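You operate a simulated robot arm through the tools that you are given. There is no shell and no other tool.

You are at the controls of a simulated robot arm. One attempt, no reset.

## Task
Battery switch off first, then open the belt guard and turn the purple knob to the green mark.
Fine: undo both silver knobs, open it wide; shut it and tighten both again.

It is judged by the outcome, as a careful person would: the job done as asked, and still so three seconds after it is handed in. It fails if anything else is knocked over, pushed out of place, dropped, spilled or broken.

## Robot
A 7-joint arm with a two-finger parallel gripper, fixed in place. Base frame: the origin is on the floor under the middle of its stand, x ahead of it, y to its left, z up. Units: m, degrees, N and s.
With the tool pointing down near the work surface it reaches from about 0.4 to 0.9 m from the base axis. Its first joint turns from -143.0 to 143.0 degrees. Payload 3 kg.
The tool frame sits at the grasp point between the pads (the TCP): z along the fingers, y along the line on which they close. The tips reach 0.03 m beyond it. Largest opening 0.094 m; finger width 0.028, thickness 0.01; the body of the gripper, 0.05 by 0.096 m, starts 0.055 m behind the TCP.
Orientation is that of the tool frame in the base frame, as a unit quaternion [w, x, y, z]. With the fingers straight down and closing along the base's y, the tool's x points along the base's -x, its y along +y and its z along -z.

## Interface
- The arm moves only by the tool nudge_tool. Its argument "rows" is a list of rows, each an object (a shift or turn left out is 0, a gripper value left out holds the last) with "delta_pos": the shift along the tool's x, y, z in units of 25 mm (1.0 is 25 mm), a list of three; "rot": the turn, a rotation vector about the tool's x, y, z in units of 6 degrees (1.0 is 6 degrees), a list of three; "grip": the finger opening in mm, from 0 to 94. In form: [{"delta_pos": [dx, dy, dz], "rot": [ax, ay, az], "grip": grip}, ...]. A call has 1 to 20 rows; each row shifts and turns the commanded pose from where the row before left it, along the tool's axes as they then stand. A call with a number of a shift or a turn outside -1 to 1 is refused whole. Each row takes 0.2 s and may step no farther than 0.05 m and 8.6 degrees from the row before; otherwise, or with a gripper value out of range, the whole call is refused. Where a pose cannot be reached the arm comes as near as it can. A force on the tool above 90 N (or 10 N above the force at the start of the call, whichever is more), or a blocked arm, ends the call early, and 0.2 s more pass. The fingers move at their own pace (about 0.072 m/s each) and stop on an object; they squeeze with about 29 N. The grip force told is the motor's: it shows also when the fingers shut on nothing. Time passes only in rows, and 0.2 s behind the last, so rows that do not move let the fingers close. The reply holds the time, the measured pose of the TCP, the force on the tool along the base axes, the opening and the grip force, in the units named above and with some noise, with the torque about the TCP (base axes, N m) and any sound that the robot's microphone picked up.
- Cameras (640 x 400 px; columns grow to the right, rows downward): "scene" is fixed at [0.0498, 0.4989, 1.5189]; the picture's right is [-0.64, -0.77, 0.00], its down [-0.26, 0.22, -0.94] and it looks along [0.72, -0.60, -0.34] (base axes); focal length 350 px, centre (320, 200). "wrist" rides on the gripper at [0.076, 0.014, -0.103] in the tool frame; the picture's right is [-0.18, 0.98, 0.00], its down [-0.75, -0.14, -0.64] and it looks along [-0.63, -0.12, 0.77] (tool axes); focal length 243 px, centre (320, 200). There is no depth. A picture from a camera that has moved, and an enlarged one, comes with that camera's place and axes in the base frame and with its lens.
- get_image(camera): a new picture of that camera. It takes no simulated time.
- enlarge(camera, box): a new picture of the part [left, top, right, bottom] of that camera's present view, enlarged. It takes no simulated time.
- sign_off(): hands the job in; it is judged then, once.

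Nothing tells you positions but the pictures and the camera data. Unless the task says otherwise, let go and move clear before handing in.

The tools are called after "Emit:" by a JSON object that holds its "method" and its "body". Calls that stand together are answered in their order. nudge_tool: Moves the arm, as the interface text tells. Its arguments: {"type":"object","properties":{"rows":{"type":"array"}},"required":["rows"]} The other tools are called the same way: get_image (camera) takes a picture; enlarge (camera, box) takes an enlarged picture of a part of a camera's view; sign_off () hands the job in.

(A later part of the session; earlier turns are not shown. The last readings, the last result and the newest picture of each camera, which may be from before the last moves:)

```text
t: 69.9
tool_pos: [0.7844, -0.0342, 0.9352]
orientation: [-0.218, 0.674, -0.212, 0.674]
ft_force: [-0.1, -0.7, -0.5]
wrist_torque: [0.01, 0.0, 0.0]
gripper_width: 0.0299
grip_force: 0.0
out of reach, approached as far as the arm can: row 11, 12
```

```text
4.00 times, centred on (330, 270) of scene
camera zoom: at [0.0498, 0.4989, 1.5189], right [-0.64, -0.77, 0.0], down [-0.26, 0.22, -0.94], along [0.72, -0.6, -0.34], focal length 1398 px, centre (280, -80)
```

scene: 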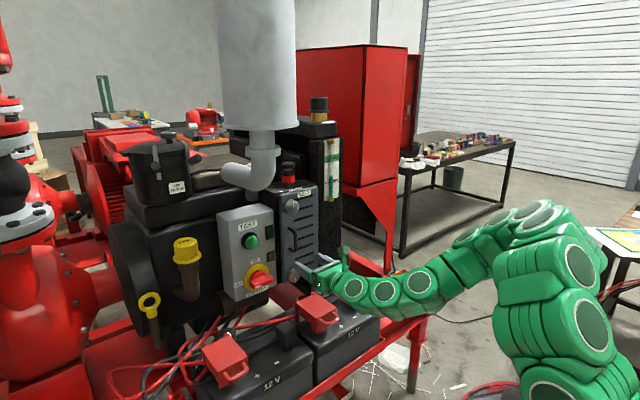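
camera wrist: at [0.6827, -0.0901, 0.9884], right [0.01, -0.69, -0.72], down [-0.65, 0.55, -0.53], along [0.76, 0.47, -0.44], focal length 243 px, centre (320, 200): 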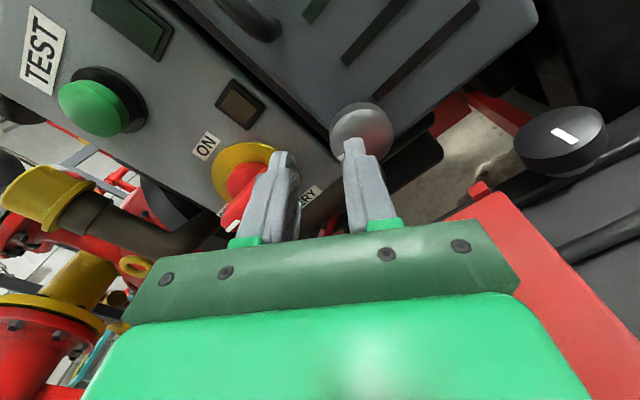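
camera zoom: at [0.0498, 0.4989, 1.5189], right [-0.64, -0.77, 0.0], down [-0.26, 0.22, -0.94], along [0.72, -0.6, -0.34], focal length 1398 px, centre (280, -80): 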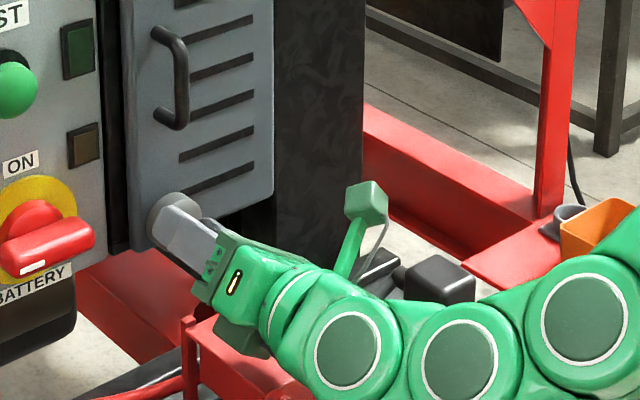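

Near the end of that move the wrist ran out of roll range and slid off the knob (no force recorded). At this height I must keep the roll below about +18°. I back off, open, roll back, and check everything is still in place.

Emit:
{"method": "nudge_tool", "body": {"rows": [{"delta_pos": [0, 0, -1], "grip": 62}, {"delta_pos": [0, 0, -0.5]}, {"rot": [0, 0, -1]}, {"rot": [0, 0, -1]}, {"rot": [0, 0, -1]}, {"rot": [0, 0, -1]}, {"rot": [0, 0, -1]}, {"rot": [0, 0, -1]}]}}

Emit:
{"method": "get_image", "body": {"camera": "wrist"}}

Emit:
{"method": "enlarge", "body": {"camera": "scene", "box": [200, 180, 400, 340]}}

```text
t: 71.7
tool_pos: [0.7484, -0.0366, 0.9334]
orientation: [0.001, 0.706, 0.004, 0.708]
ft_force: [-0.6, -0.4, 0.5]
wrist_torque: [0.0, 0.02, 0.03]
gripper_width: 0.062
grip_force: 0.1
```

```text
taken
camera wrist: at [0.6453, -0.0513, 1.0087], right [0.01, -0.98, -0.18], down [-0.64, 0.13, -0.76], along [0.77, 0.12, -0.63], focal length 243 px, centre (320, 200)
```

wrist: 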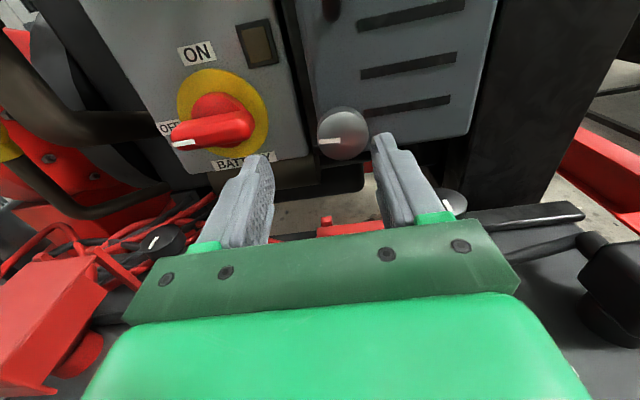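

```text
2.50 times, centred on (300, 260) of scene
camera zoom: at [0.0498, 0.4989, 1.5189], right [-0.64, -0.77, 0.0], down [-0.26, 0.22, -0.94], along [0.72, -0.6, -0.34], focal length 874 px, centre (370, 50)
```

zoom: 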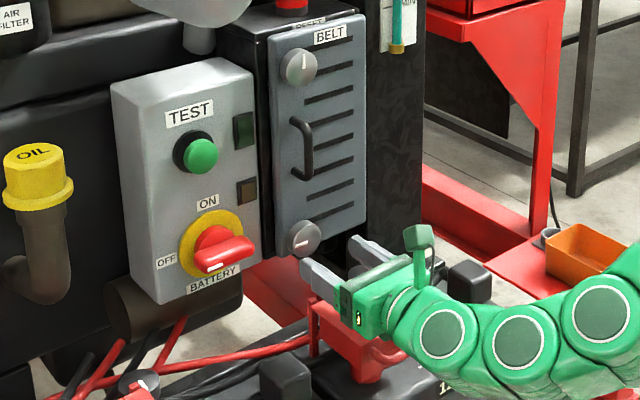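

Lower knob mark is at about 9 o'clock, and nothing else moved. I roll to -84° open, re-centre and go in for the second half.

Emit:
{"method": "nudge_tool", "body": {"rows": [{"rot": [0, 0, -1]}, {"rot": [0, 0, -1]}, {"rot": [0, 0, -1]}, {"rot": [0, 0, -1]}, {"rot": [0, 0, -1]}, {"rot": [0, 0, -1]}, {"rot": [0, 0, -1]}, {"rot": [0, 0, -1]}, {"rot": [0, 0, -1]}, {"rot": [0, 0, -1]}, {"rot": [0, 0, -1]}, {"rot": [0, 0, -1]}, {"rot": [0, 0, -1]}, {"rot": [0, 0, -1]}, {"delta_pos": [-0.71, -0.69, 0]}]}}

Emit:
{"method": "get_image", "body": {"camera": "wrist"}}

Emit:
{"method": "enlarge", "body": {"camera": "scene", "box": [260, 220, 400, 340]}}

```text
t: 74.9
tool_pos: [0.7474, -0.0538, 0.9144]
orientation: [0.474, 0.522, 0.476, 0.526]
ft_force: [0.5, -0.2, 1.1]
wrist_torque: [-0.02, 0.04, 0.02]
gripper_width: 0.0619
grip_force: 0.1
```

```text
taken
camera wrist: at [0.6448, 0.0209, 0.9359], right [0.0, -0.28, 0.96], down [-0.64, -0.74, -0.22], along [0.77, -0.61, -0.18], focal length 243 px, centre (320, 200)
```

wrist: 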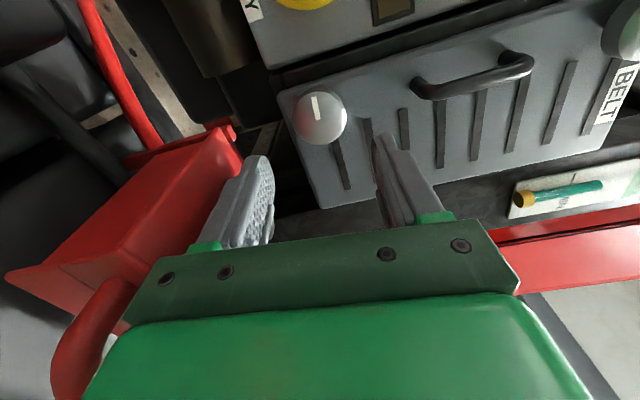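

```text
3.33 times, centred on (330, 280) of scene
camera zoom: at [0.0498, 0.4989, 1.5189], right [-0.64, -0.77, 0.0], down [-0.26, 0.22, -0.94], along [0.72, -0.6, -0.34], focal length 1165 px, centre (287, -67)
```

zoom: 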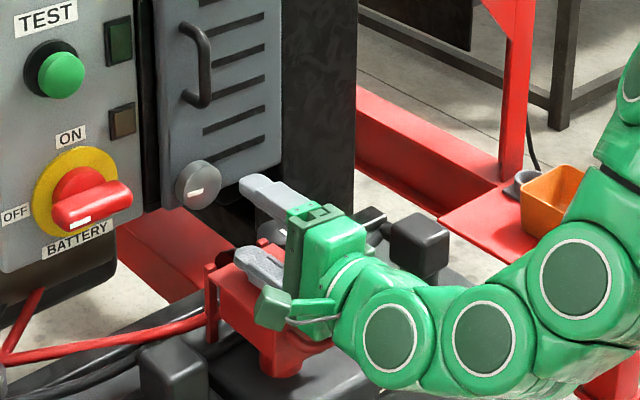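

There is a visible gap above the clamp. I advance to the knob, grip, and turn clockwise in portions.

Emit:
{"method": "nudge_tool", "body": {"rows": [{"delta_pos": [0, 0, 1]}, {"delta_pos": [0, 0, 1]}, {"delta_pos": [0, 0, 0.7]}, {"delta_pos": [0, 0, 0.5]}]}}

Emit:
{"method": "get_image", "body": {"camera": "wrist"}}

```text
t: 75.9
tool_pos: [0.8284, -0.0514, 0.9143]
orientation: [0.473, 0.523, 0.475, 0.526]
ft_force: [0.0, 0.0, -0.5]
wrist_torque: [0.02, -0.02, 0.02]
gripper_width: 0.0619
grip_force: 0.0
```

```text
taken
camera wrist: at [0.7253, 0.0215, 0.9366], right [0.0, -0.28, 0.96], down [-0.64, -0.74, -0.22], along [0.77, -0.61, -0.18], focal length 243 px, centre (320, 200)
```

wrist: 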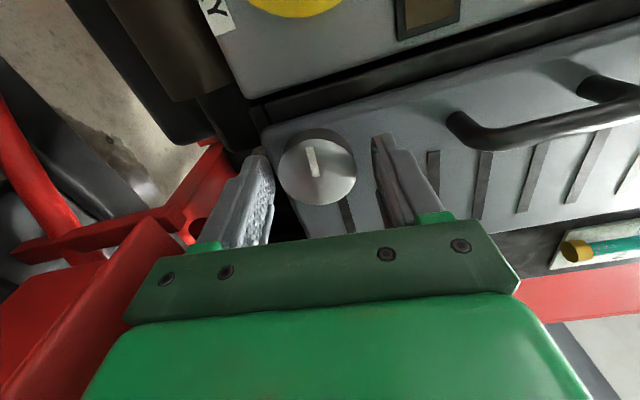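

Well centred. Closing and turning clockwise 60°.

Emit:
{"method": "nudge_tool", "body": {"rows": [{"grip": 30}, {"grip": 30}, {"grip": 30}, {"rot": [0, 0, 1]}, {"rot": [0, 0, 1]}, {"rot": [0, 0, 1]}, {"rot": [0, 0, 1]}, {"rot": [0, 0, 1]}, {"rot": [0, 0, 1]}, {"rot": [0, 0, 1]}, {"rot": [0, 0, 1]}, {"rot": [0, 0, 1]}, {"rot": [0, 0, 1]}]}}

Emit:
{"method": "get_image", "body": {"camera": "wrist"}}

```text
t: 78.7
tool_pos: [0.8286, -0.0535, 0.9137]
orientation: [0.146, 0.69, 0.149, 0.693]
ft_force: [-3.8, 11.3, -18.5]
wrist_torque: [0.01, 0.81, 0.11]
gripper_width: 0.0448
grip_force: 44.7
```

```text
taken
camera wrist: at [0.7249, -0.0351, 0.9891], right [0.01, -0.97, 0.23], down [-0.64, -0.18, -0.75], along [0.77, -0.15, -0.62], focal length 243 px, centre (320, 200)
```

wrist: 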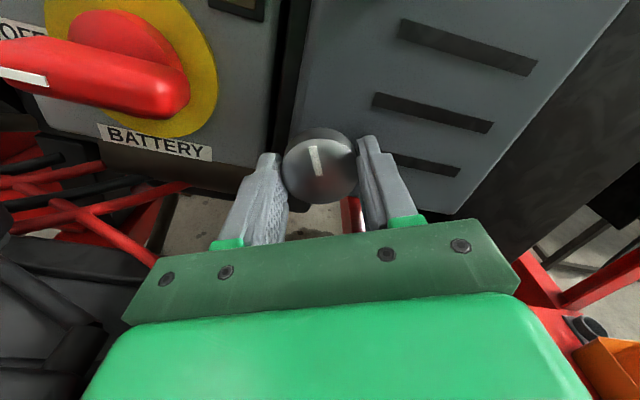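

Followed freely. I continue in two steps toward the stop.

Emit:
{"method": "nudge_tool", "body": {"rows": [{"rot": [0, 0, 1], "grip": 30}, {"rot": [0, 0, 1]}, {"rot": [0, 0, 1]}, {"rot": [0, 0, 1]}, {"rot": [0, 0, 1]}]}}

Emit:
{"method": "get_image", "body": {"camera": "wrist"}}

```text
t: 79.9
tool_pos: [0.8288, -0.0537, 0.9148]
orientation: [-0.038, 0.705, -0.034, 0.708]
ft_force: [-3.2, 5.0, 0.5]
wrist_torque: [-0.44, -0.03, 0.12]
gripper_width: 0.0444
grip_force: 45.2
```

```text
taken
camera wrist: at [0.7255, -0.0755, 0.9894], right [0.01, -0.96, -0.28], down [-0.64, 0.21, -0.74], along [0.77, 0.19, -0.61], focal length 243 px, centre (320, 200)
```

wrist: 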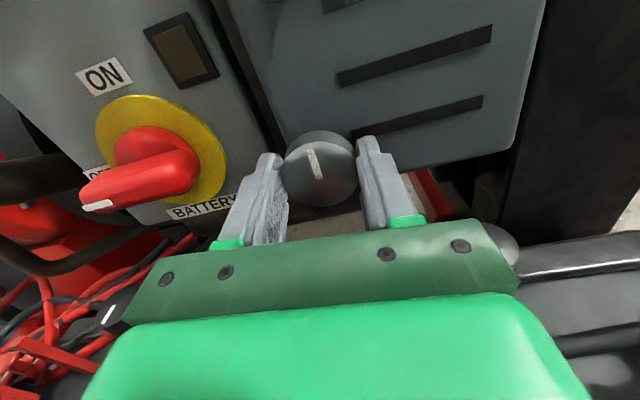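

Torque is now building (-0.44 N m): the stop is here. One more 6° to be sure, then I release and back out.

Emit:
{"method": "nudge_tool", "body": {"rows": [{"rot": [0, 0, 1], "grip": 30}, {"rot": [0, 0, 0.5], "grip": 30}]}}

Emit:
{"method": "enlarge", "body": {"camera": "wrist", "box": [270, 110, 370, 210]}}

```text
t: 80.5
tool_pos: [0.8281, -0.0529, 0.9145]
orientation: [-0.092, 0.701, -0.089, 0.702]
ft_force: [0.9, 0.7, 0.6]
wrist_torque: [-1.1, -0.32, -0.08]
gripper_width: 0.0447
grip_force: 45.1
```

```text
4.00 times, centred on (320, 160) of wrist
camera zoom: at [0.7253, -0.0871, 0.9841], right [0.01, -0.9, -0.43], down [-0.64, 0.33, -0.69], along [0.77, 0.28, -0.58], focal length 970 px, centre (320, 360)
```

zoom: 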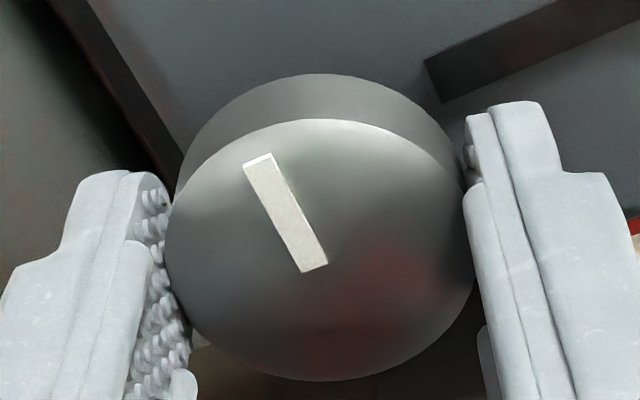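

The stop is reached; both knobs are now undone. I release, back out and level the gripper.

Emit:
{"method": "nudge_tool", "body": {"rows": [{"grip": 70}, {"grip": 70}, {"delta_pos": [0, 0, -1]}, {"delta_pos": [0, 0, -1]}, {"delta_pos": [0, 0, -1]}, {"rot": [0, 0, -1]}, {"rot": [0, 0, -1]}, {"rot": [0, 0, -0.45]}, {"delta_pos": [1, 0, 0]}, {"delta_pos": [1, 0, 0]}, {"delta_pos": [1, 0, 0]}, {"delta_pos": [1, 0, 0]}]}}

Emit:
{"method": "get_image", "body": {"camera": "wrist"}}

Emit:
{"method": "enlarge", "body": {"camera": "scene", "box": [230, 170, 390, 310]}}

```text
t: 83.1
tool_pos: [0.7529, -0.0541, 1.0147]
orientation: [-0.003, 0.707, 0.002, 0.707]
ft_force: [-0.5, -0.2, 0.1]
wrist_torque: [0.01, 0.0, 0.02]
gripper_width: 0.0701
grip_force: 0.1
```

```text
taken
camera wrist: at [0.6502, -0.0677, 1.0909], right [0.01, -0.98, -0.19], down [-0.64, 0.14, -0.75], along [0.77, 0.12, -0.63], focal length 243 px, centre (320, 200)
```

wrist: 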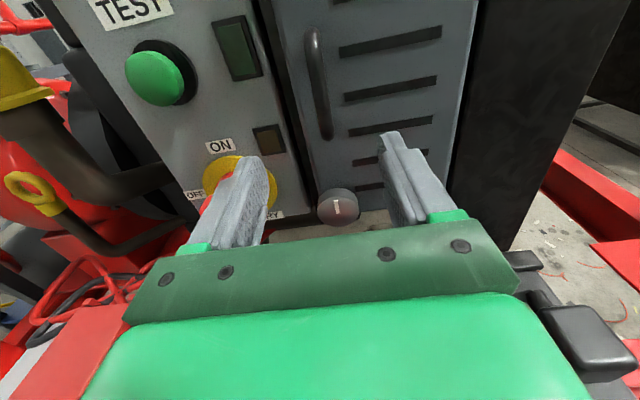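

```text
2.86 times, centred on (310, 240) of scene
camera zoom: at [0.0498, 0.4989, 1.5189], right [-0.64, -0.77, 0.0], down [-0.26, 0.22, -0.94], along [0.72, -0.6, -0.34], focal length 998 px, centre (349, 86)
```

zoom: 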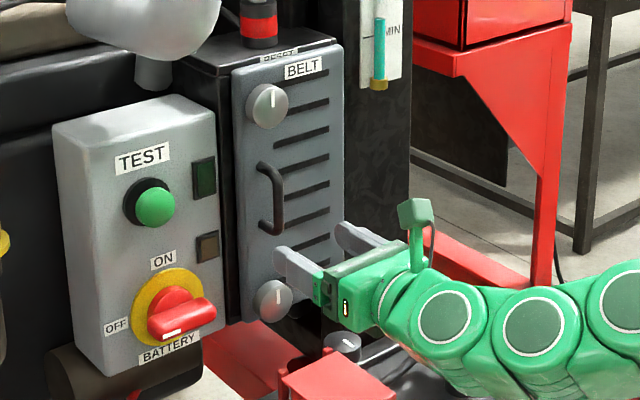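

Both marks now point up. Next I measure the guard's handle.

Emit:
{"method": "enlarge", "body": {"camera": "wrist", "box": [270, 0, 410, 160]}}

Emit:
{"method": "enlarge", "body": {"camera": "scene", "box": [285, 215, 325, 265]}}

```text
2.50 times, centred on (340, 80) of wrist
camera zoom: at [0.6502, -0.0677, 1.0909], right [0.01, -0.98, -0.19], down [-0.64, 0.14, -0.75], along [0.77, 0.12, -0.63], focal length 606 px, centre (270, 500)
```

zoom: 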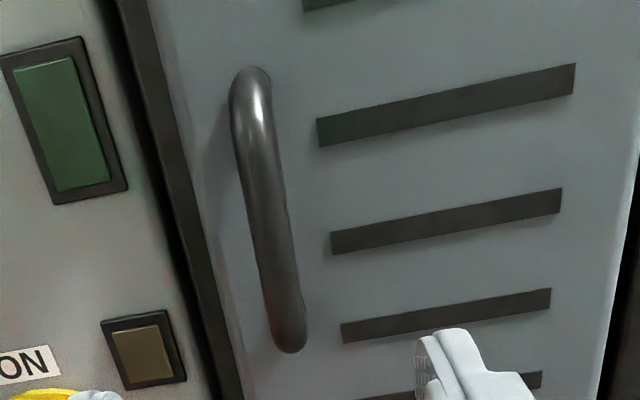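

```text
8.00 times, centred on (305, 240) of scene
camera zoom: at [0.0498, 0.4989, 1.5189], right [-0.64, -0.77, 0.0], down [-0.26, 0.22, -0.94], along [0.72, -0.6, -0.34], focal length 2796 px, centre (440, -120)
```

zoom: 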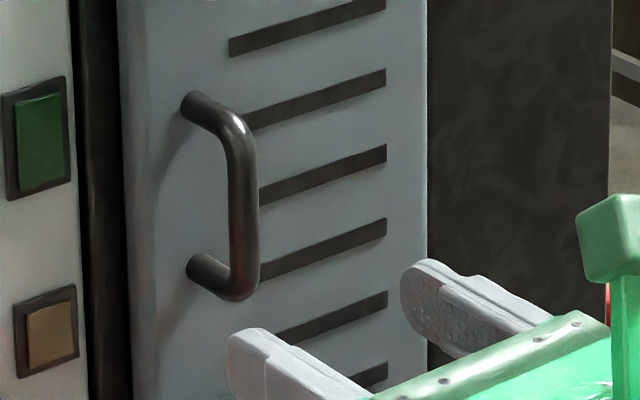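

The handle's vertical bar is at about (0.836, -0.058, 1.04), 11 mm thick. I line up and straddle it with the fingers.

Emit:
{"method": "nudge_tool", "body": {"rows": [{"delta_pos": [0.96, 0.16, 0], "grip": 44}, {"delta_pos": [0, 0, 1]}, {"delta_pos": [0, 0, 1]}, {"delta_pos": [0, 0, 0.75]}]}}

Emit:
{"method": "get_image", "body": {"camera": "wrist"}}

Emit:
{"method": "enlarge", "body": {"camera": "scene", "box": [265, 200, 345, 270]}}

```text
t: 84.1
tool_pos: [0.8203, -0.0569, 1.0386]
orientation: [-0.003, 0.706, 0.001, 0.708]
ft_force: [0.3, -0.2, -0.4]
wrist_torque: [0.0, 0.03, 0.02]
gripper_width: 0.0438
grip_force: 0.0
```

```text
taken
camera wrist: at [0.7178, -0.0716, 1.1145], right [0.01, -0.98, -0.19], down [-0.64, 0.14, -0.75], along [0.77, 0.12, -0.63], focal length 243 px, centre (320, 200)
```

wrist: 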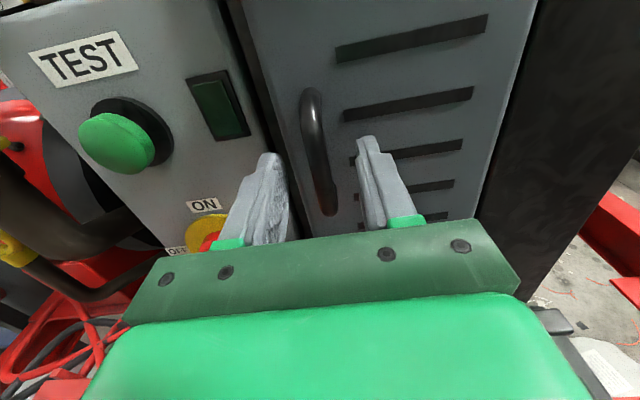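

```text
5.71 times, centred on (305, 235) of scene
camera zoom: at [0.0498, 0.4989, 1.5189], right [-0.64, -0.77, 0.0], down [-0.26, 0.22, -0.94], along [0.72, -0.6, -0.34], focal length 1997 px, centre (406, 0)
```

zoom: 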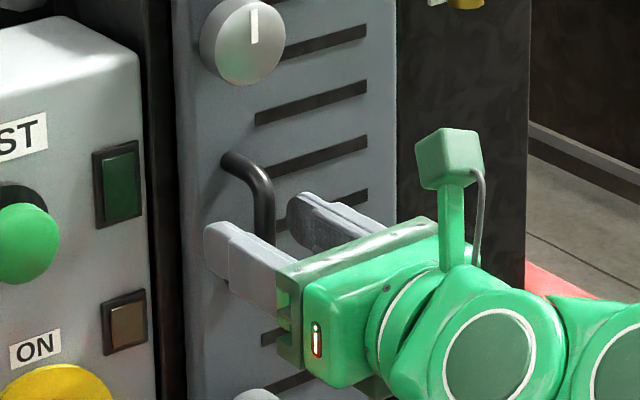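

Fingers are around the bar. I close on it and check the grip.

Emit:
{"method": "nudge_tool", "body": {"rows": [{"grip": 4}, {"grip": 4}, {"grip": 4}, {"grip": 4}]}}

Emit:
{"method": "get_image", "body": {"camera": "wrist"}}

```text
t: 85.1
tool_pos: [0.8206, -0.0585, 1.0388]
orientation: [-0.003, 0.707, 0.003, 0.708]
ft_force: [0.1, -2.2, -0.5]
wrist_torque: [-0.18, -0.09, -0.01]
gripper_width: 0.0117
grip_force: 45.1
```

```text
taken
camera wrist: at [0.7177, -0.0718, 1.1144], right [0.01, -0.98, -0.19], down [-0.64, 0.14, -0.75], along [0.77, 0.12, -0.63], focal length 243 px, centre (320, 200)
```

wrist: 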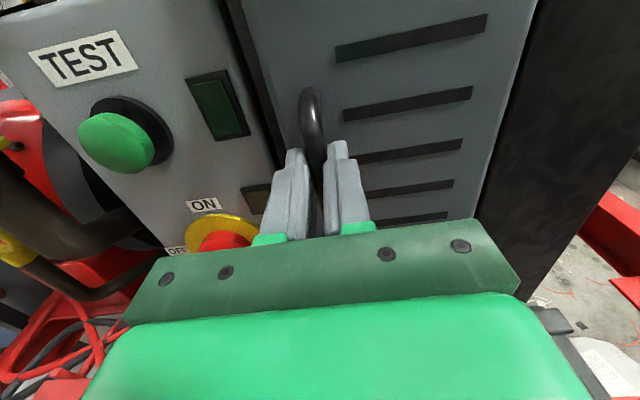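

The bar is held. I pull gently about 12 mm to see whether the guard comes free.

Emit:
{"method": "nudge_tool", "body": {"rows": [{"delta_pos": [0, 0.06, -0.25], "grip": 4}, {"delta_pos": [0, 0.08, -0.25]}]}}

Emit:
{"method": "enlarge", "body": {"camera": "scene", "box": [245, 180, 345, 290]}}

```text
t: 85.7
tool_pos: [0.8092, -0.061, 1.0381]
orientation: [-0.002, 0.707, 0.001, 0.707]
ft_force: [2.9, 1.1, 1.7]
wrist_torque: [-0.32, -0.16, 0.08]
gripper_width: 0.0116
grip_force: 45.4
```

```text
3.64 times, centred on (295, 235) of scene
camera zoom: at [0.0498, 0.4989, 1.5189], right [-0.64, -0.77, 0.0], down [-0.26, 0.22, -0.94], along [0.72, -0.6, -0.34], focal length 1271 px, centre (411, 73)
```

zoom: 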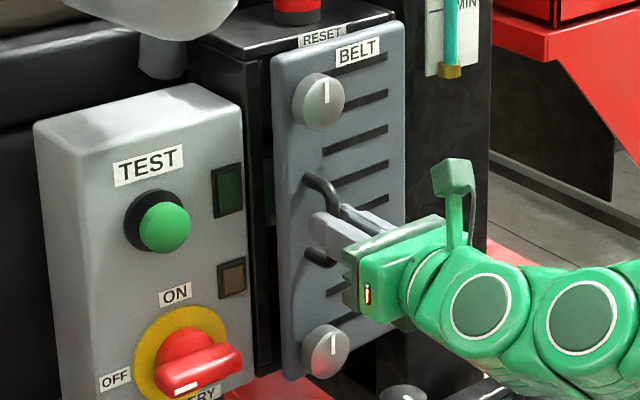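

The guard swings out with almost no force, hinged on its right edge. I follow the arc of the handle in steps, first to about 30°.

Emit:
{"method": "nudge_tool", "body": {"rows": [{"delta_pos": [0, 0.18, -0.33], "grip": 4}, {"delta_pos": [0, 0.18, -0.33]}, {"delta_pos": [0, 0.31, -0.47]}, {"delta_pos": [0, 0.42, -0.49]}]}}

Emit:
{"method": "enlarge", "body": {"camera": "scene", "box": [245, 180, 345, 290]}}

Emit:
{"method": "get_image", "body": {"camera": "wrist"}}

```text
t: 86.7
tool_pos: [0.7685, -0.0843, 1.0391]
orientation: [-0.005, 0.706, 0.004, 0.708]
ft_force: [-24.4, 27.1, 8.9]
wrist_torque: [-1.06, -0.31, 0.71]
gripper_width: 0.0118
grip_force: 45.0
```

```text
3.64 times, centred on (295, 235) of scene
camera zoom: at [0.0498, 0.4989, 1.5189], right [-0.64, -0.77, 0.0], down [-0.26, 0.22, -0.94], along [0.72, -0.6, -0.34], focal length 1271 px, centre (411, 73)
```

zoom: 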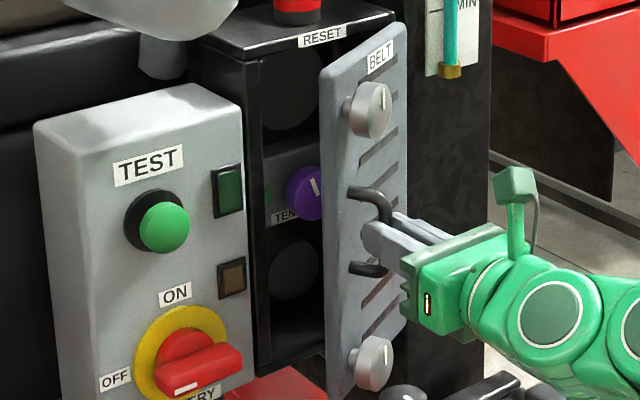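

```text
taken
camera wrist: at [0.6659, -0.1002, 1.1143], right [0.01, -0.98, -0.19], down [-0.64, 0.14, -0.75], along [0.77, 0.13, -0.63], focal length 243 px, centre (320, 200)
```

wrist: 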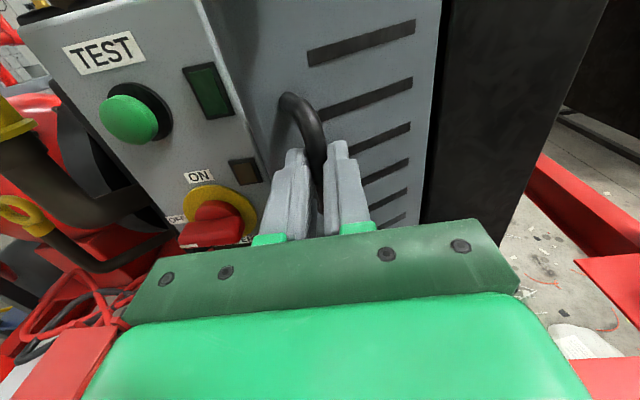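

Inside I can already see the purple knob with a "TEN…" (tension) label. The load shows the hinge is a little further right than assumed; I correct the arc and continue.

Emit:
{"method": "nudge_tool", "body": {"rows": [{"delta_pos": [0, 0.2, -0.33], "grip": 4}, {"delta_pos": [0, 0.34, -0.33]}, {"delta_pos": [0, 0.36, -0.25]}, {"delta_pos": [0, 0.36, -0.25]}]}}

```text
t: 87.7
tool_pos: [0.7418, -0.1236, 1.0382]
orientation: [-0.001, 0.706, 0.0, 0.708]
ft_force: [21.3, -10.6, 0.3]
wrist_torque: [-1.24, -0.37, -0.17]
gripper_width: 0.0121
grip_force: 45.2
```

Tension is modest and I refit the hinge at about (0.86, -0.167) with a 0.11 m handle radius. I continue along the corrected arc.

Emit:
{"method": "nudge_tool", "body": {"rows": [{"delta_pos": [0, 0.36, -0.04], "grip": 4}, {"delta_pos": [0, 0.37, -0.1]}, {"delta_pos": [0, 0.38, -0.06]}, {"delta_pos": [0, 0.39, -0.05]}]}}

Emit:
{"method": "get_image", "body": {"camera": "wrist"}}

Emit:
{"method": "get_image", "body": {"camera": "scene"}}

```text
t: 88.7
tool_pos: [0.7342, -0.1573, 1.0375]
orientation: [-0.002, 0.707, 0.002, 0.707]
ft_force: [-39.1, 6.7, -6.1]
wrist_torque: [-1.28, 0.25, 0.1]
gripper_width: 0.0119
grip_force: 44.8
```

```text
taken
camera wrist: at [0.6312, -0.172, 1.1142], right [0.0, -0.98, -0.19], down [-0.64, 0.14, -0.75], along [0.77, 0.12, -0.63], focal length 243 px, centre (320, 200)
```

wrist: 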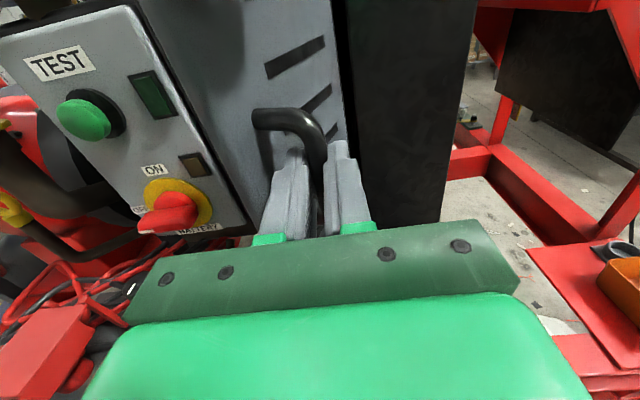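

```text
taken
```

scene: 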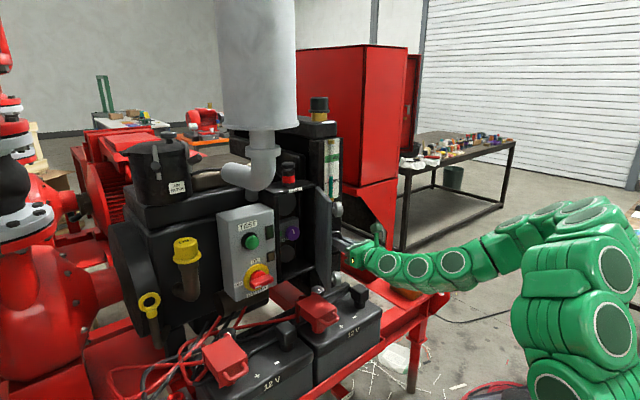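

The guard is around 70° open. I continue past 90° with a small correction.

Emit:
{"method": "nudge_tool", "body": {"rows": [{"delta_pos": [0, 0.38, -0.08], "grip": 4}, {"delta_pos": [0, 0.38, -0.03]}, {"delta_pos": [0, 0.38, 0.05]}, {"delta_pos": [0, 0.38, 0.08]}]}}

Emit:
{"method": "get_image", "body": {"camera": "wrist"}}

Emit:
{"method": "enlarge", "body": {"camera": "scene", "box": [245, 160, 405, 310]}}

```text
t: 89.7
tool_pos: [0.7346, -0.1962, 1.0379]
orientation: [-0.003, 0.706, 0.001, 0.708]
ft_force: [-24.0, -3.1, 2.7]
wrist_torque: [-1.25, 0.49, -0.14]
gripper_width: 0.0121
grip_force: 44.9
```

```text
taken
camera wrist: at [0.6317, -0.2111, 1.1142], right [0.0, -0.98, -0.19], down [-0.64, 0.14, -0.75], along [0.77, 0.12, -0.63], focal length 243 px, centre (320, 200)
```

wrist: 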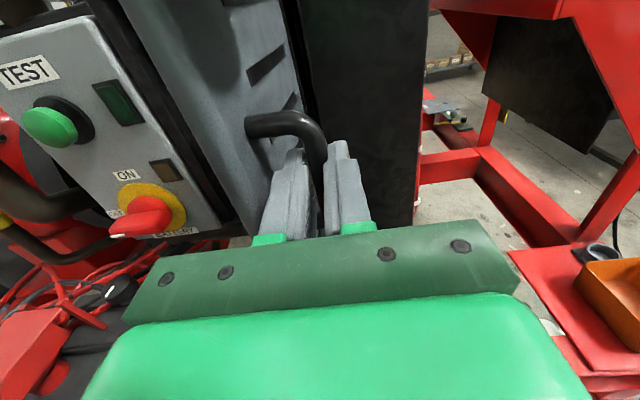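

```text
2.67 times, centred on (325, 235) of scene
camera zoom: at [0.0498, 0.4989, 1.5189], right [-0.64, -0.77, 0.0], down [-0.26, 0.22, -0.94], along [0.72, -0.6, -0.34], focal length 932 px, centre (307, 107)
```

zoom: 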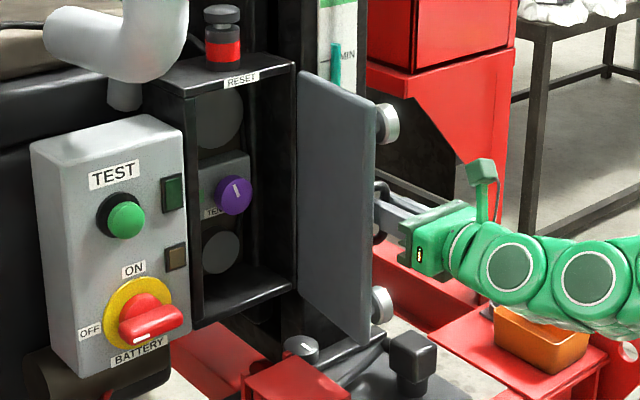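

It is about 90° open and the interior is in view. I push it a bit wider, to roughly 105°, watching the load.

Emit:
{"method": "nudge_tool", "body": {"rows": [{"delta_pos": [0, 0.36, 0.1], "grip": 4}, {"delta_pos": [0, 0.36, 0.17]}, {"delta_pos": [0, 0.2, 0.1]}]}}

Emit:
{"method": "enlarge", "body": {"camera": "scene", "box": [245, 160, 405, 310]}}

Emit:
{"method": "get_image", "body": {"camera": "wrist"}}

```text
t: 90.5
tool_pos: [0.7415, -0.219, 1.0378]
orientation: [-0.002, 0.706, -0.001, 0.708]
ft_force: [-42.6, -14.3, -0.3]
wrist_torque: [-1.26, 0.08, -0.22]
gripper_width: 0.0123
grip_force: 45.5
```

```text
2.67 times, centred on (325, 235) of scene
camera zoom: at [0.0498, 0.4989, 1.5189], right [-0.64, -0.77, 0.0], down [-0.26, 0.22, -0.94], along [0.72, -0.6, -0.34], focal length 932 px, centre (307, 107)
```

zoom: 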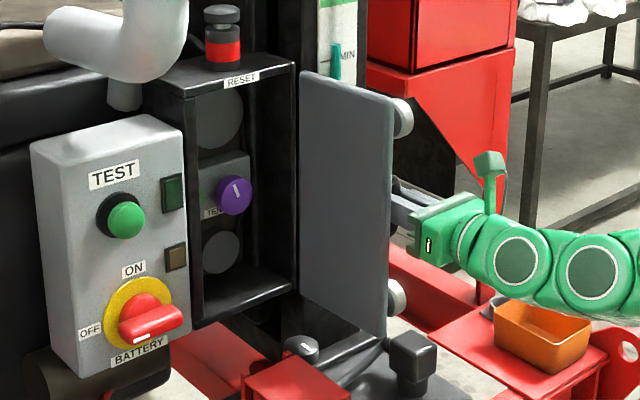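

```text
taken
camera wrist: at [0.6396, -0.2333, 1.114], right [0.0, -0.98, -0.19], down [-0.64, 0.14, -0.75], along [0.77, 0.12, -0.63], focal length 243 px, centre (320, 200)
```

wrist: 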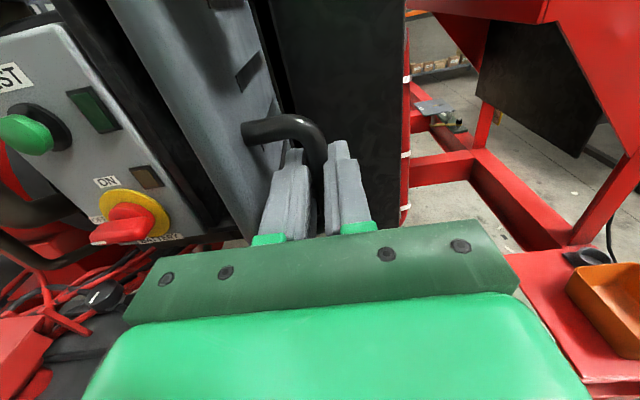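

The guard is about 105° open. I release the handle with a small opening and slide straight back out.

Emit:
{"method": "nudge_tool", "body": {"rows": [{"grip": 20}, {"grip": 20}, {"delta_pos": [0, 0, -0.5]}, {"delta_pos": [0, 0, -1]}, {"delta_pos": [0, 0, -1]}]}}

Emit:
{"method": "enlarge", "body": {"camera": "scene", "box": [245, 160, 405, 310]}}

Emit:
{"method": "get_image", "body": {"camera": "wrist"}}

```text
t: 91.7
tool_pos: [0.682, -0.2199, 1.0383]
orientation: [-0.003, 0.706, 0.002, 0.708]
ft_force: [-0.4, 0.4, -0.6]
wrist_torque: [-0.01, 0.01, -0.01]
gripper_width: 0.0199
grip_force: 0.1
```

```text
2.67 times, centred on (325, 235) of scene
camera zoom: at [0.0498, 0.4989, 1.5189], right [-0.64, -0.77, 0.0], down [-0.26, 0.22, -0.94], along [0.72, -0.6, -0.34], focal length 932 px, centre (307, 107)
```

zoom: 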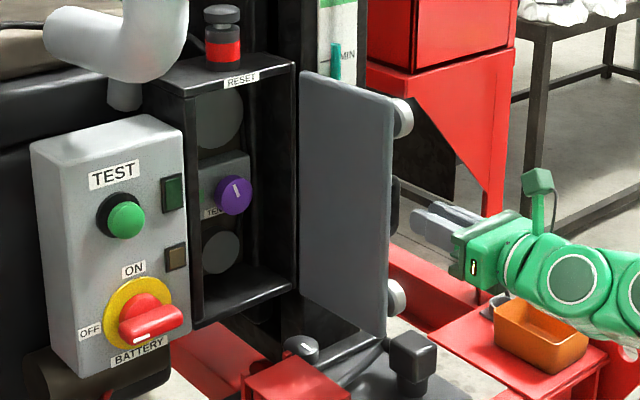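

```text
taken
camera wrist: at [0.5779, -0.2349, 1.1141], right [0.01, -0.98, -0.19], down [-0.64, 0.14, -0.75], along [0.77, 0.12, -0.63], focal length 243 px, centre (320, 200)
```

wrist: 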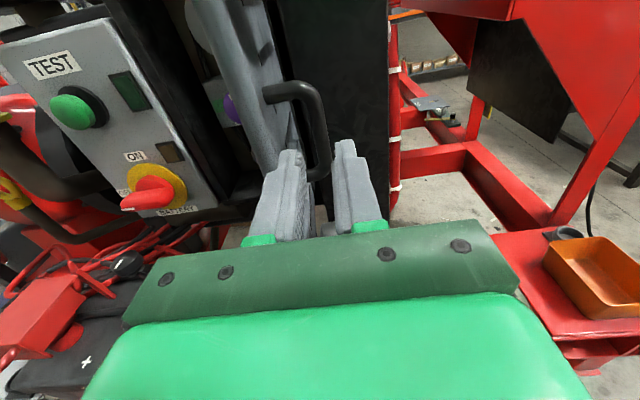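

The guard stays open by itself. I back off a little more so the tips clear the guard's free edge, then move left to look inside.

Emit:
{"method": "nudge_tool", "body": {"rows": [{"delta_pos": [0, 0, -1]}, {"delta_pos": [0.5, 0, -0.5]}]}}

```text
t: 92.3
tool_pos: [0.6639, -0.221, 1.0373]
orientation: [-0.002, 0.706, 0.001, 0.708]
ft_force: [-0.5, -0.6, -0.5]
wrist_torque: [-0.02, 0.01, 0.01]
gripper_width: 0.0198
grip_force: 0.0
out of reach, approached as far as the arm can: row 1, 2
```

I'm at the inner reach limit here, with about 25 mm clearance to the guard edge. I go up first (which eases the reach), then left.

Emit:
{"method": "nudge_tool", "body": {"rows": [{"delta_pos": [1, 0, 0]}, {"delta_pos": [1, 0, 0]}, {"delta_pos": [1, 0, -0.3]}, {"delta_pos": [1, 0, 0]}, {"delta_pos": [0.5, 0, 0]}]}}

Emit:
{"method": "get_image", "body": {"camera": "wrist"}}

```text
t: 93.5
tool_pos: [0.6566, -0.2186, 1.151]
orientation: [-0.002, 0.706, 0.001, 0.708]
ft_force: [-0.1, 0.2, -0.1]
wrist_torque: [-0.05, 0.02, -0.03]
gripper_width: 0.0199
grip_force: 0.2
```

```text
taken
camera wrist: at [0.5531, -0.234, 1.2272], right [0.01, -0.98, -0.19], down [-0.64, 0.14, -0.75], along [0.77, 0.12, -0.63], focal length 243 px, centre (320, 200)
```

wrist: 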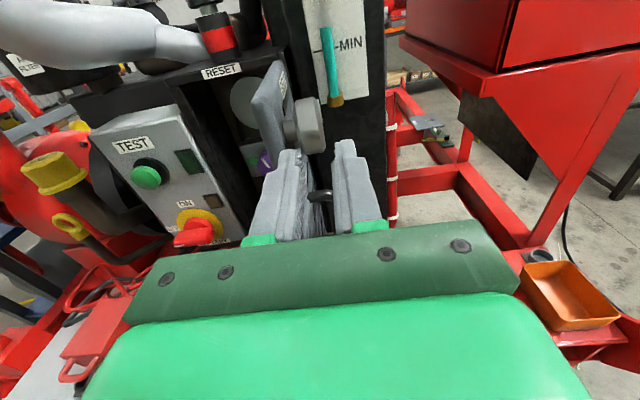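

Good. Now left to about y = -0.08, keeping x.

Emit:
{"method": "nudge_tool", "body": {"rows": [{"delta_pos": [0, -1, -0.2]}, {"delta_pos": [0, -1, 0]}, {"delta_pos": [0, -1, 0]}, {"delta_pos": [0, -1, 0]}, {"delta_pos": [0, -1, 0]}, {"delta_pos": [0, -0.4, 0]}]}}

Emit:
{"method": "get_image", "body": {"camera": "wrist"}}

Emit:
{"method": "enlarge", "body": {"camera": "scene", "box": [245, 160, 405, 310]}}

```text
t: 94.9
tool_pos: [0.6687, -0.153, 1.1705]
orientation: [-0.002, 0.707, 0.002, 0.708]
ft_force: [0.2, 0.5, -0.1]
wrist_torque: [0.05, 0.02, -0.01]
gripper_width: 0.0201
grip_force: 0.0
out of reach, approached as far as the arm can: row 1, 2, 3, 4, 5, 6
```

```text
taken
camera wrist: at [0.5657, -0.1683, 1.2466], right [0.01, -0.98, -0.19], down [-0.64, 0.14, -0.75], along [0.77, 0.12, -0.63], focal length 243 px, centre (320, 200)
```

wrist: 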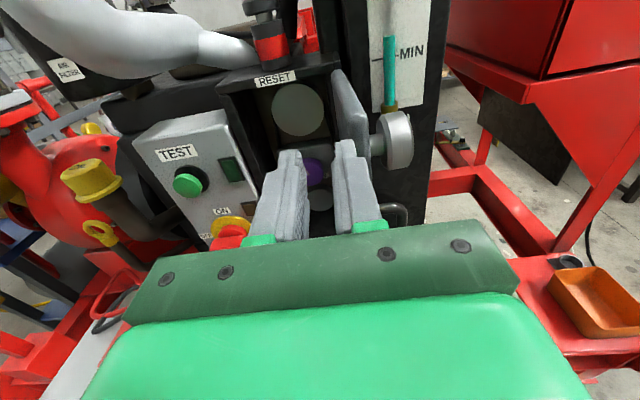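

```text
2.67 times, centred on (325, 235) of scene
camera zoom: at [0.0498, 0.4989, 1.5189], right [-0.64, -0.77, 0.0], down [-0.26, 0.22, -0.94], along [0.72, -0.6, -0.34], focal length 932 px, centre (307, 107)
```

zoom: 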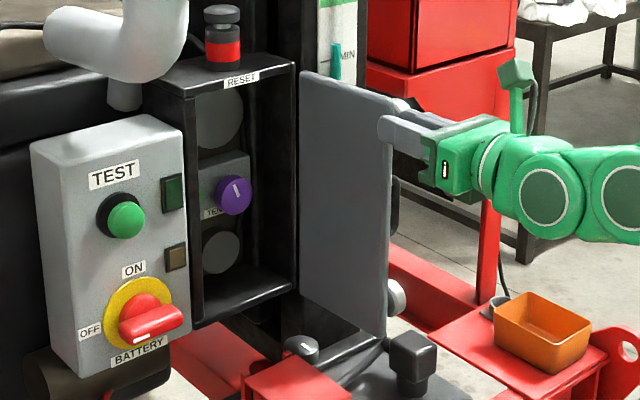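

The tool is now left of the guard's edge. I continue left with a slight forward drift to stay within reach.

Emit:
{"method": "nudge_tool", "body": {"rows": [{"delta_pos": [0, -0.6, 0.3]}, {"delta_pos": [0, -0.6, 0.3]}, {"delta_pos": [0, -0.6, 0.3]}, {"delta_pos": [0, -0.6, 0.3]}, {"delta_pos": [0, -0.6, 0.3]}]}}

Emit:
{"method": "get_image", "body": {"camera": "wrist"}}

Emit:
{"method": "enlarge", "body": {"camera": "wrist", "box": [230, 40, 430, 240]}}

```text
t: 96.1
tool_pos: [0.7057, -0.0795, 1.1715]
orientation: [-0.002, 0.706, 0.001, 0.708]
ft_force: [-0.3, 1.1, 0.7]
wrist_torque: [-0.02, 0.01, -0.02]
gripper_width: 0.0199
grip_force: 0.0
```

```text
taken
camera wrist: at [0.6017, -0.0943, 1.2477], right [0.01, -0.98, -0.19], down [-0.64, 0.14, -0.75], along [0.77, 0.12, -0.63], focal length 243 px, centre (320, 200)
```

wrist: 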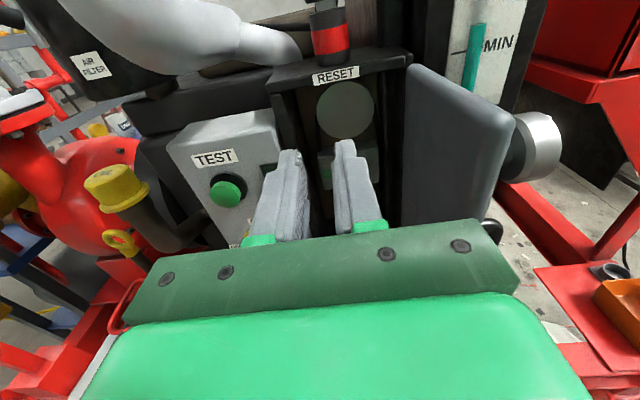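

```text
2.00 times, centred on (330, 140) of wrist
camera zoom: at [0.6017, -0.0943, 1.2477], right [0.01, -0.98, -0.19], down [-0.64, 0.14, -0.75], along [0.77, 0.12, -0.63], focal length 485 px, centre (300, 320)
```

zoom: 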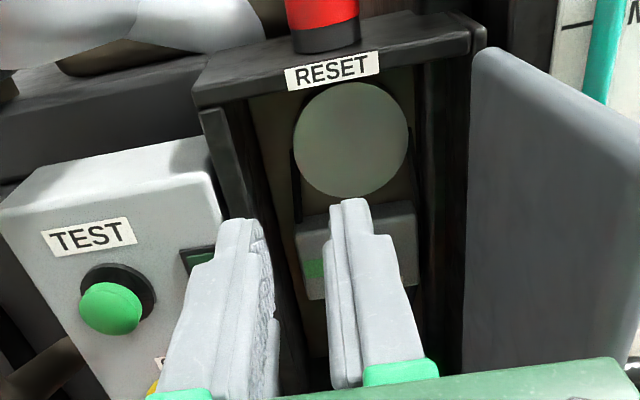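

The open housing shows two pulleys and a box with a green mark between them, hidden by the fingers. I open the fingers and go lower to see the purple knob.

Emit:
{"method": "nudge_tool", "body": {"rows": [{"delta_pos": [-1, 0, 0.2], "grip": 70}, {"delta_pos": [-1, 0, 0.2]}, {"delta_pos": [-1, 0, 0.2]}, {"delta_pos": [-0.5, 0, 0.2]}]}}

Emit:
{"method": "get_image", "body": {"camera": "wrist"}}

Emit:
{"method": "enlarge", "body": {"camera": "wrist", "box": [260, 60, 400, 200]}}

Emit:
{"method": "enlarge", "body": {"camera": "scene", "box": [280, 190, 330, 250]}}

```text
t: 97.1
tool_pos: [0.7257, -0.0804, 1.0831]
orientation: [-0.002, 0.707, 0.001, 0.708]
ft_force: [-0.2, -0.6, 0.4]
wrist_torque: [-0.02, 0.0, -0.03]
gripper_width: 0.0702
grip_force: 0.1
```

```text
taken
camera wrist: at [0.623, -0.0954, 1.1591], right [0.01, -0.98, -0.19], down [-0.64, 0.14, -0.75], along [0.77, 0.12, -0.63], focal length 243 px, centre (320, 200)
```

wrist: 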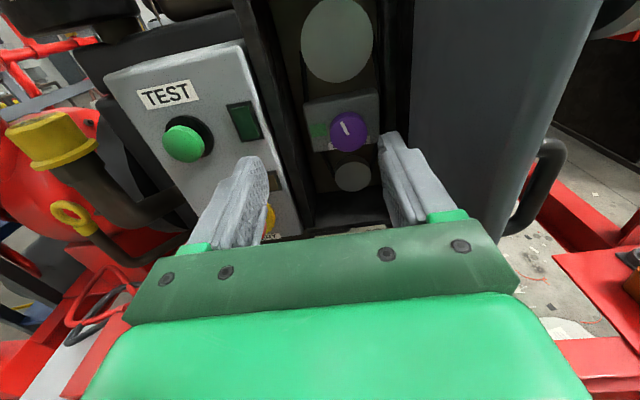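

```text
2.86 times, centred on (330, 130) of wrist
camera zoom: at [0.623, -0.0954, 1.1591], right [0.01, -0.98, -0.19], down [-0.64, 0.14, -0.75], along [0.77, 0.12, -0.63], focal length 693 px, centre (291, 400)
```

zoom: 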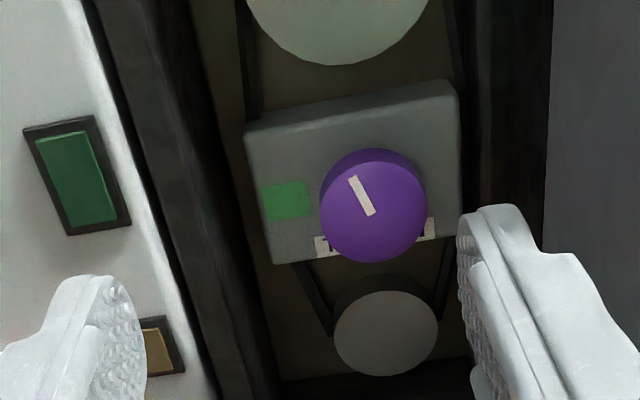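

```text
6.67 times, centred on (305, 220) of scene
camera zoom: at [0.0498, 0.4989, 1.5189], right [-0.64, -0.77, 0.0], down [-0.26, 0.22, -0.94], along [0.72, -0.6, -0.34], focal length 2330 px, centre (420, 67)
```

zoom: 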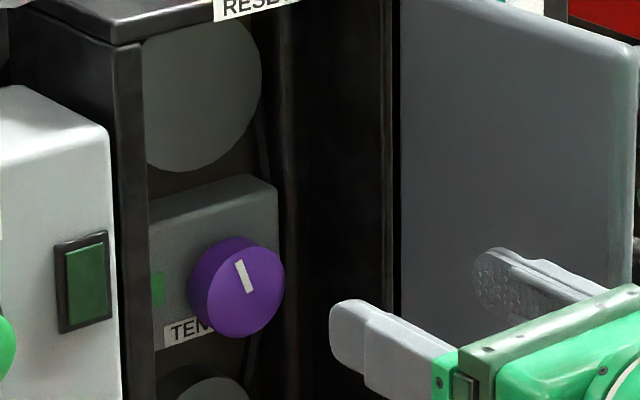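

The purple tension knob is at about (0.91, -0.105, 1.02), its white mark ~18° left of straight up; the green mark is on its left at 9 o'clock. It needs about a 70° counter-clockwise turn; I line up with it first.

Emit:
{"method": "nudge_tool", "body": {"rows": [{"delta_pos": [-0.9, 0.5, 0.3], "grip": 62}, {"delta_pos": [-0.9, 0.5, 0.3]}, {"delta_pos": [-0.76, 0, 0]}]}}

Emit:
{"method": "get_image", "body": {"camera": "wrist"}}

Emit:
{"method": "enlarge", "body": {"camera": "wrist", "box": [250, 30, 390, 170]}}

Emit:
{"method": "enlarge", "body": {"camera": "scene", "box": [245, 160, 405, 310]}}

```text
t: 97.9
tool_pos: [0.7413, -0.1048, 1.0205]
orientation: [-0.003, 0.707, 0.002, 0.708]
ft_force: [-0.8, 0.0, -0.1]
wrist_torque: [-0.02, 0.02, -0.02]
gripper_width: 0.0619
grip_force: 0.0
```

```text
taken
camera wrist: at [0.6385, -0.1198, 1.0962], right [0.01, -0.98, -0.19], down [-0.64, 0.14, -0.75], along [0.77, 0.12, -0.63], focal length 243 px, centre (320, 200)
```

wrist: 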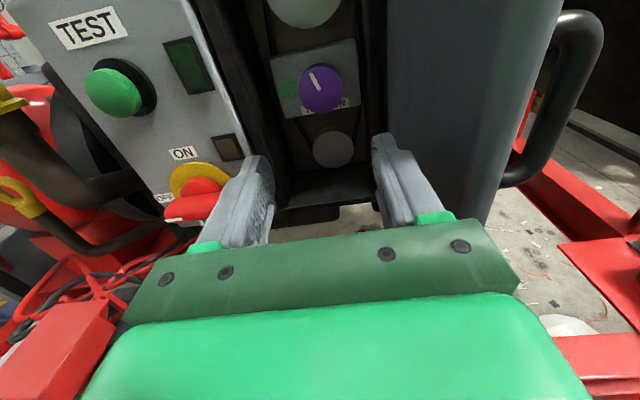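

```text
2.86 times, centred on (320, 100) of wrist
camera zoom: at [0.6385, -0.1198, 1.0962], right [0.01, -0.98, -0.19], down [-0.64, 0.14, -0.75], along [0.77, 0.12, -0.63], focal length 693 px, centre (320, 486)
```

zoom: 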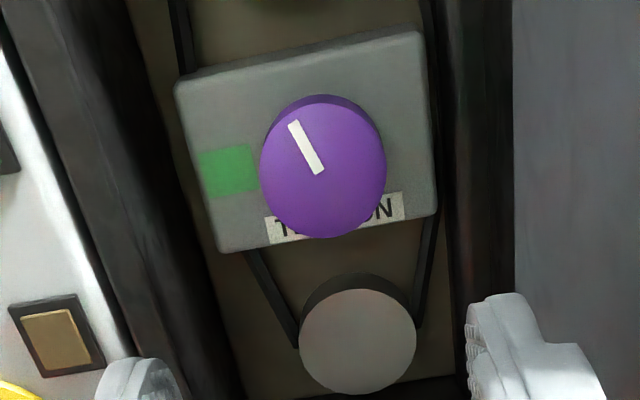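

```text
2.67 times, centred on (325, 235) of scene
camera zoom: at [0.0498, 0.4989, 1.5189], right [-0.64, -0.77, 0.0], down [-0.26, 0.22, -0.94], along [0.72, -0.6, -0.34], focal length 932 px, centre (307, 107)
```

zoom: 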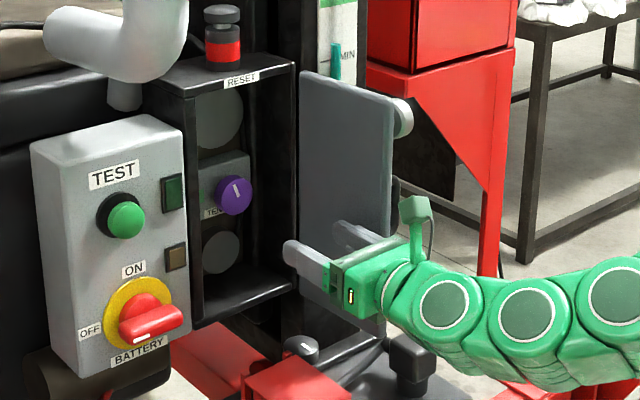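

The green mark is level with the knob centre on its left, so the mark must end exactly at 9 o'clock. I narrow the opening slightly and advance in two stages into the housing.

Emit:
{"method": "nudge_tool", "body": {"rows": [{"delta_pos": [-0.03, 0.04, 1], "grip": 58}, {"delta_pos": [0, 0, 1]}, {"delta_pos": [0, 0, 1]}, {"delta_pos": [0, 0, 1]}]}}

Emit:
{"method": "get_image", "body": {"camera": "wrist"}}

Emit:
{"method": "enlarge", "body": {"camera": "scene", "box": [265, 170, 385, 290]}}

```text
t: 98.9
tool_pos: [0.842, -0.1054, 1.0191]
orientation: [-0.001, 0.707, 0.001, 0.707]
ft_force: [-0.2, -0.4, -0.1]
wrist_torque: [0.01, -0.01, 0.01]
gripper_width: 0.0582
grip_force: 0.1
```

```text
taken
camera wrist: at [0.7398, -0.1197, 1.0954], right [0.01, -0.98, -0.19], down [-0.64, 0.14, -0.75], along [0.77, 0.12, -0.63], focal length 243 px, centre (320, 200)
```

wrist: 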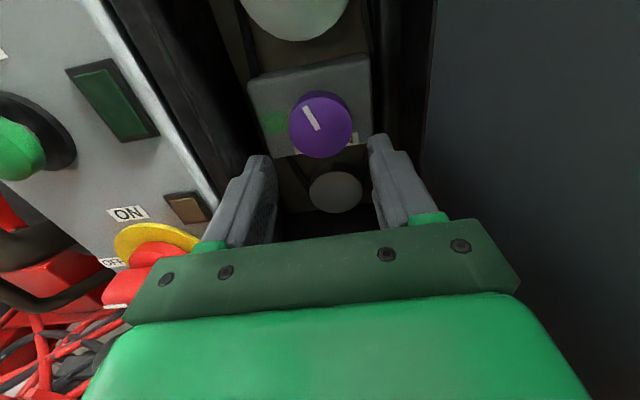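

```text
3.33 times, centred on (325, 230) of scene
camera zoom: at [0.0498, 0.4989, 1.5189], right [-0.64, -0.77, 0.0], down [-0.26, 0.22, -0.94], along [0.72, -0.6, -0.34], focal length 1165 px, centre (303, 100)
```

zoom: 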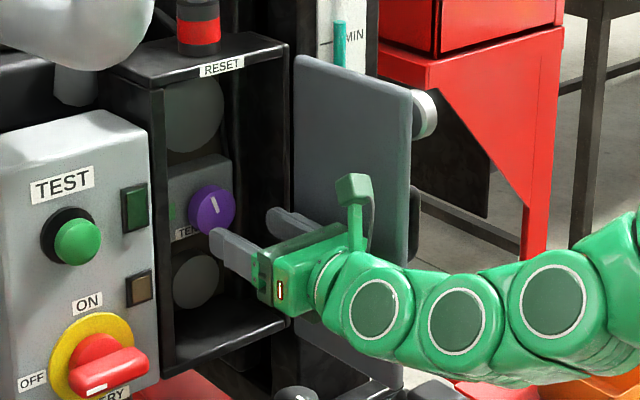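

Aligned. I go the last 5 cm slowly to straddle the purple knob.

Emit:
{"method": "nudge_tool", "body": {"rows": [{"delta_pos": [0, 0, 0.7]}, {"delta_pos": [0, 0, 0.7]}, {"delta_pos": [0, 0, 0.6]}]}}

Emit:
{"method": "get_image", "body": {"camera": "wrist"}}

Emit:
{"method": "enlarge", "body": {"camera": "scene", "box": [265, 190, 365, 280]}}

```text
t: 99.7
tool_pos: [0.8933, -0.1048, 1.0201]
orientation: [-0.002, 0.706, 0.002, 0.708]
ft_force: [-0.3, 0.6, 0.3]
wrist_torque: [-0.02, 0.02, 0.0]
gripper_width: 0.0579
grip_force: 0.1
```

```text
taken
camera wrist: at [0.789, -0.1193, 1.0952], right [0.01, -0.98, -0.18], down [-0.64, 0.14, -0.76], along [0.77, 0.12, -0.63], focal length 243 px, centre (320, 200)
```

wrist: 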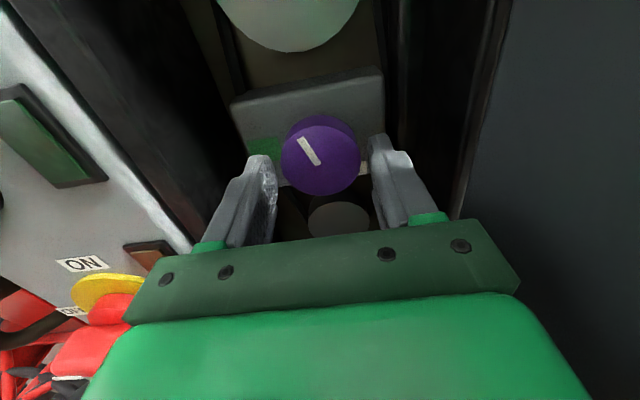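

```text
4.44 times, centred on (315, 235) of scene
camera zoom: at [0.0498, 0.4989, 1.5189], right [-0.64, -0.77, 0.0], down [-0.26, 0.22, -0.94], along [0.72, -0.6, -0.34], focal length 1553 px, centre (342, 44)
```

zoom: 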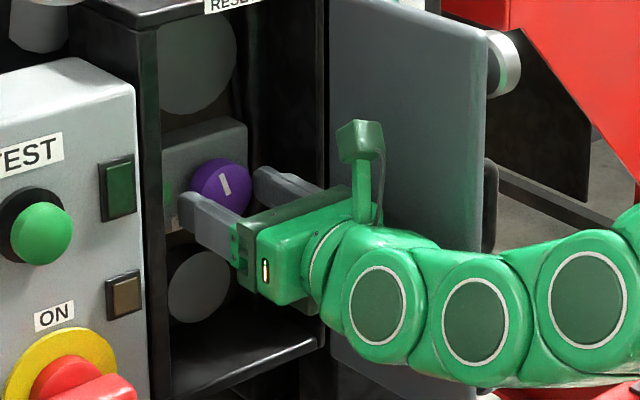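

Fingers straddle the purple knob. I nudge up 1.5 mm and 4 mm deeper, then close on it.

Emit:
{"method": "nudge_tool", "body": {"rows": [{"delta_pos": [0.06, 0, 0.16]}, {"grip": 30}, {"grip": 30}, {"grip": 30}, {"grip": 30}]}}

Emit:
{"method": "enlarge", "body": {"camera": "wrist", "box": [260, 90, 380, 210]}}

```text
t: 100.9
tool_pos: [0.8969, -0.1048, 1.0208]
orientation: [-0.002, 0.706, 0.0, 0.708]
ft_force: [7.0, -8.6, 1.2]
wrist_torque: [0.04, -0.16, -0.59]
gripper_width: 0.048
grip_force: 45.2
```

```text
3.33 times, centred on (320, 150) of wrist
camera zoom: at [0.7929, -0.1196, 1.0958], right [0.01, -0.98, -0.19], down [-0.64, 0.14, -0.75], along [0.77, 0.12, -0.63], focal length 809 px, centre (320, 367)
```

zoom: 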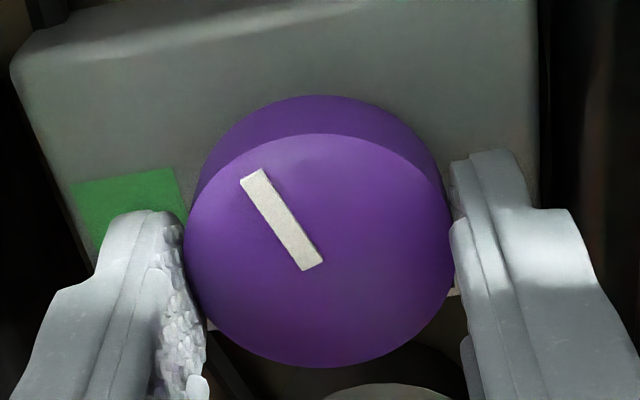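

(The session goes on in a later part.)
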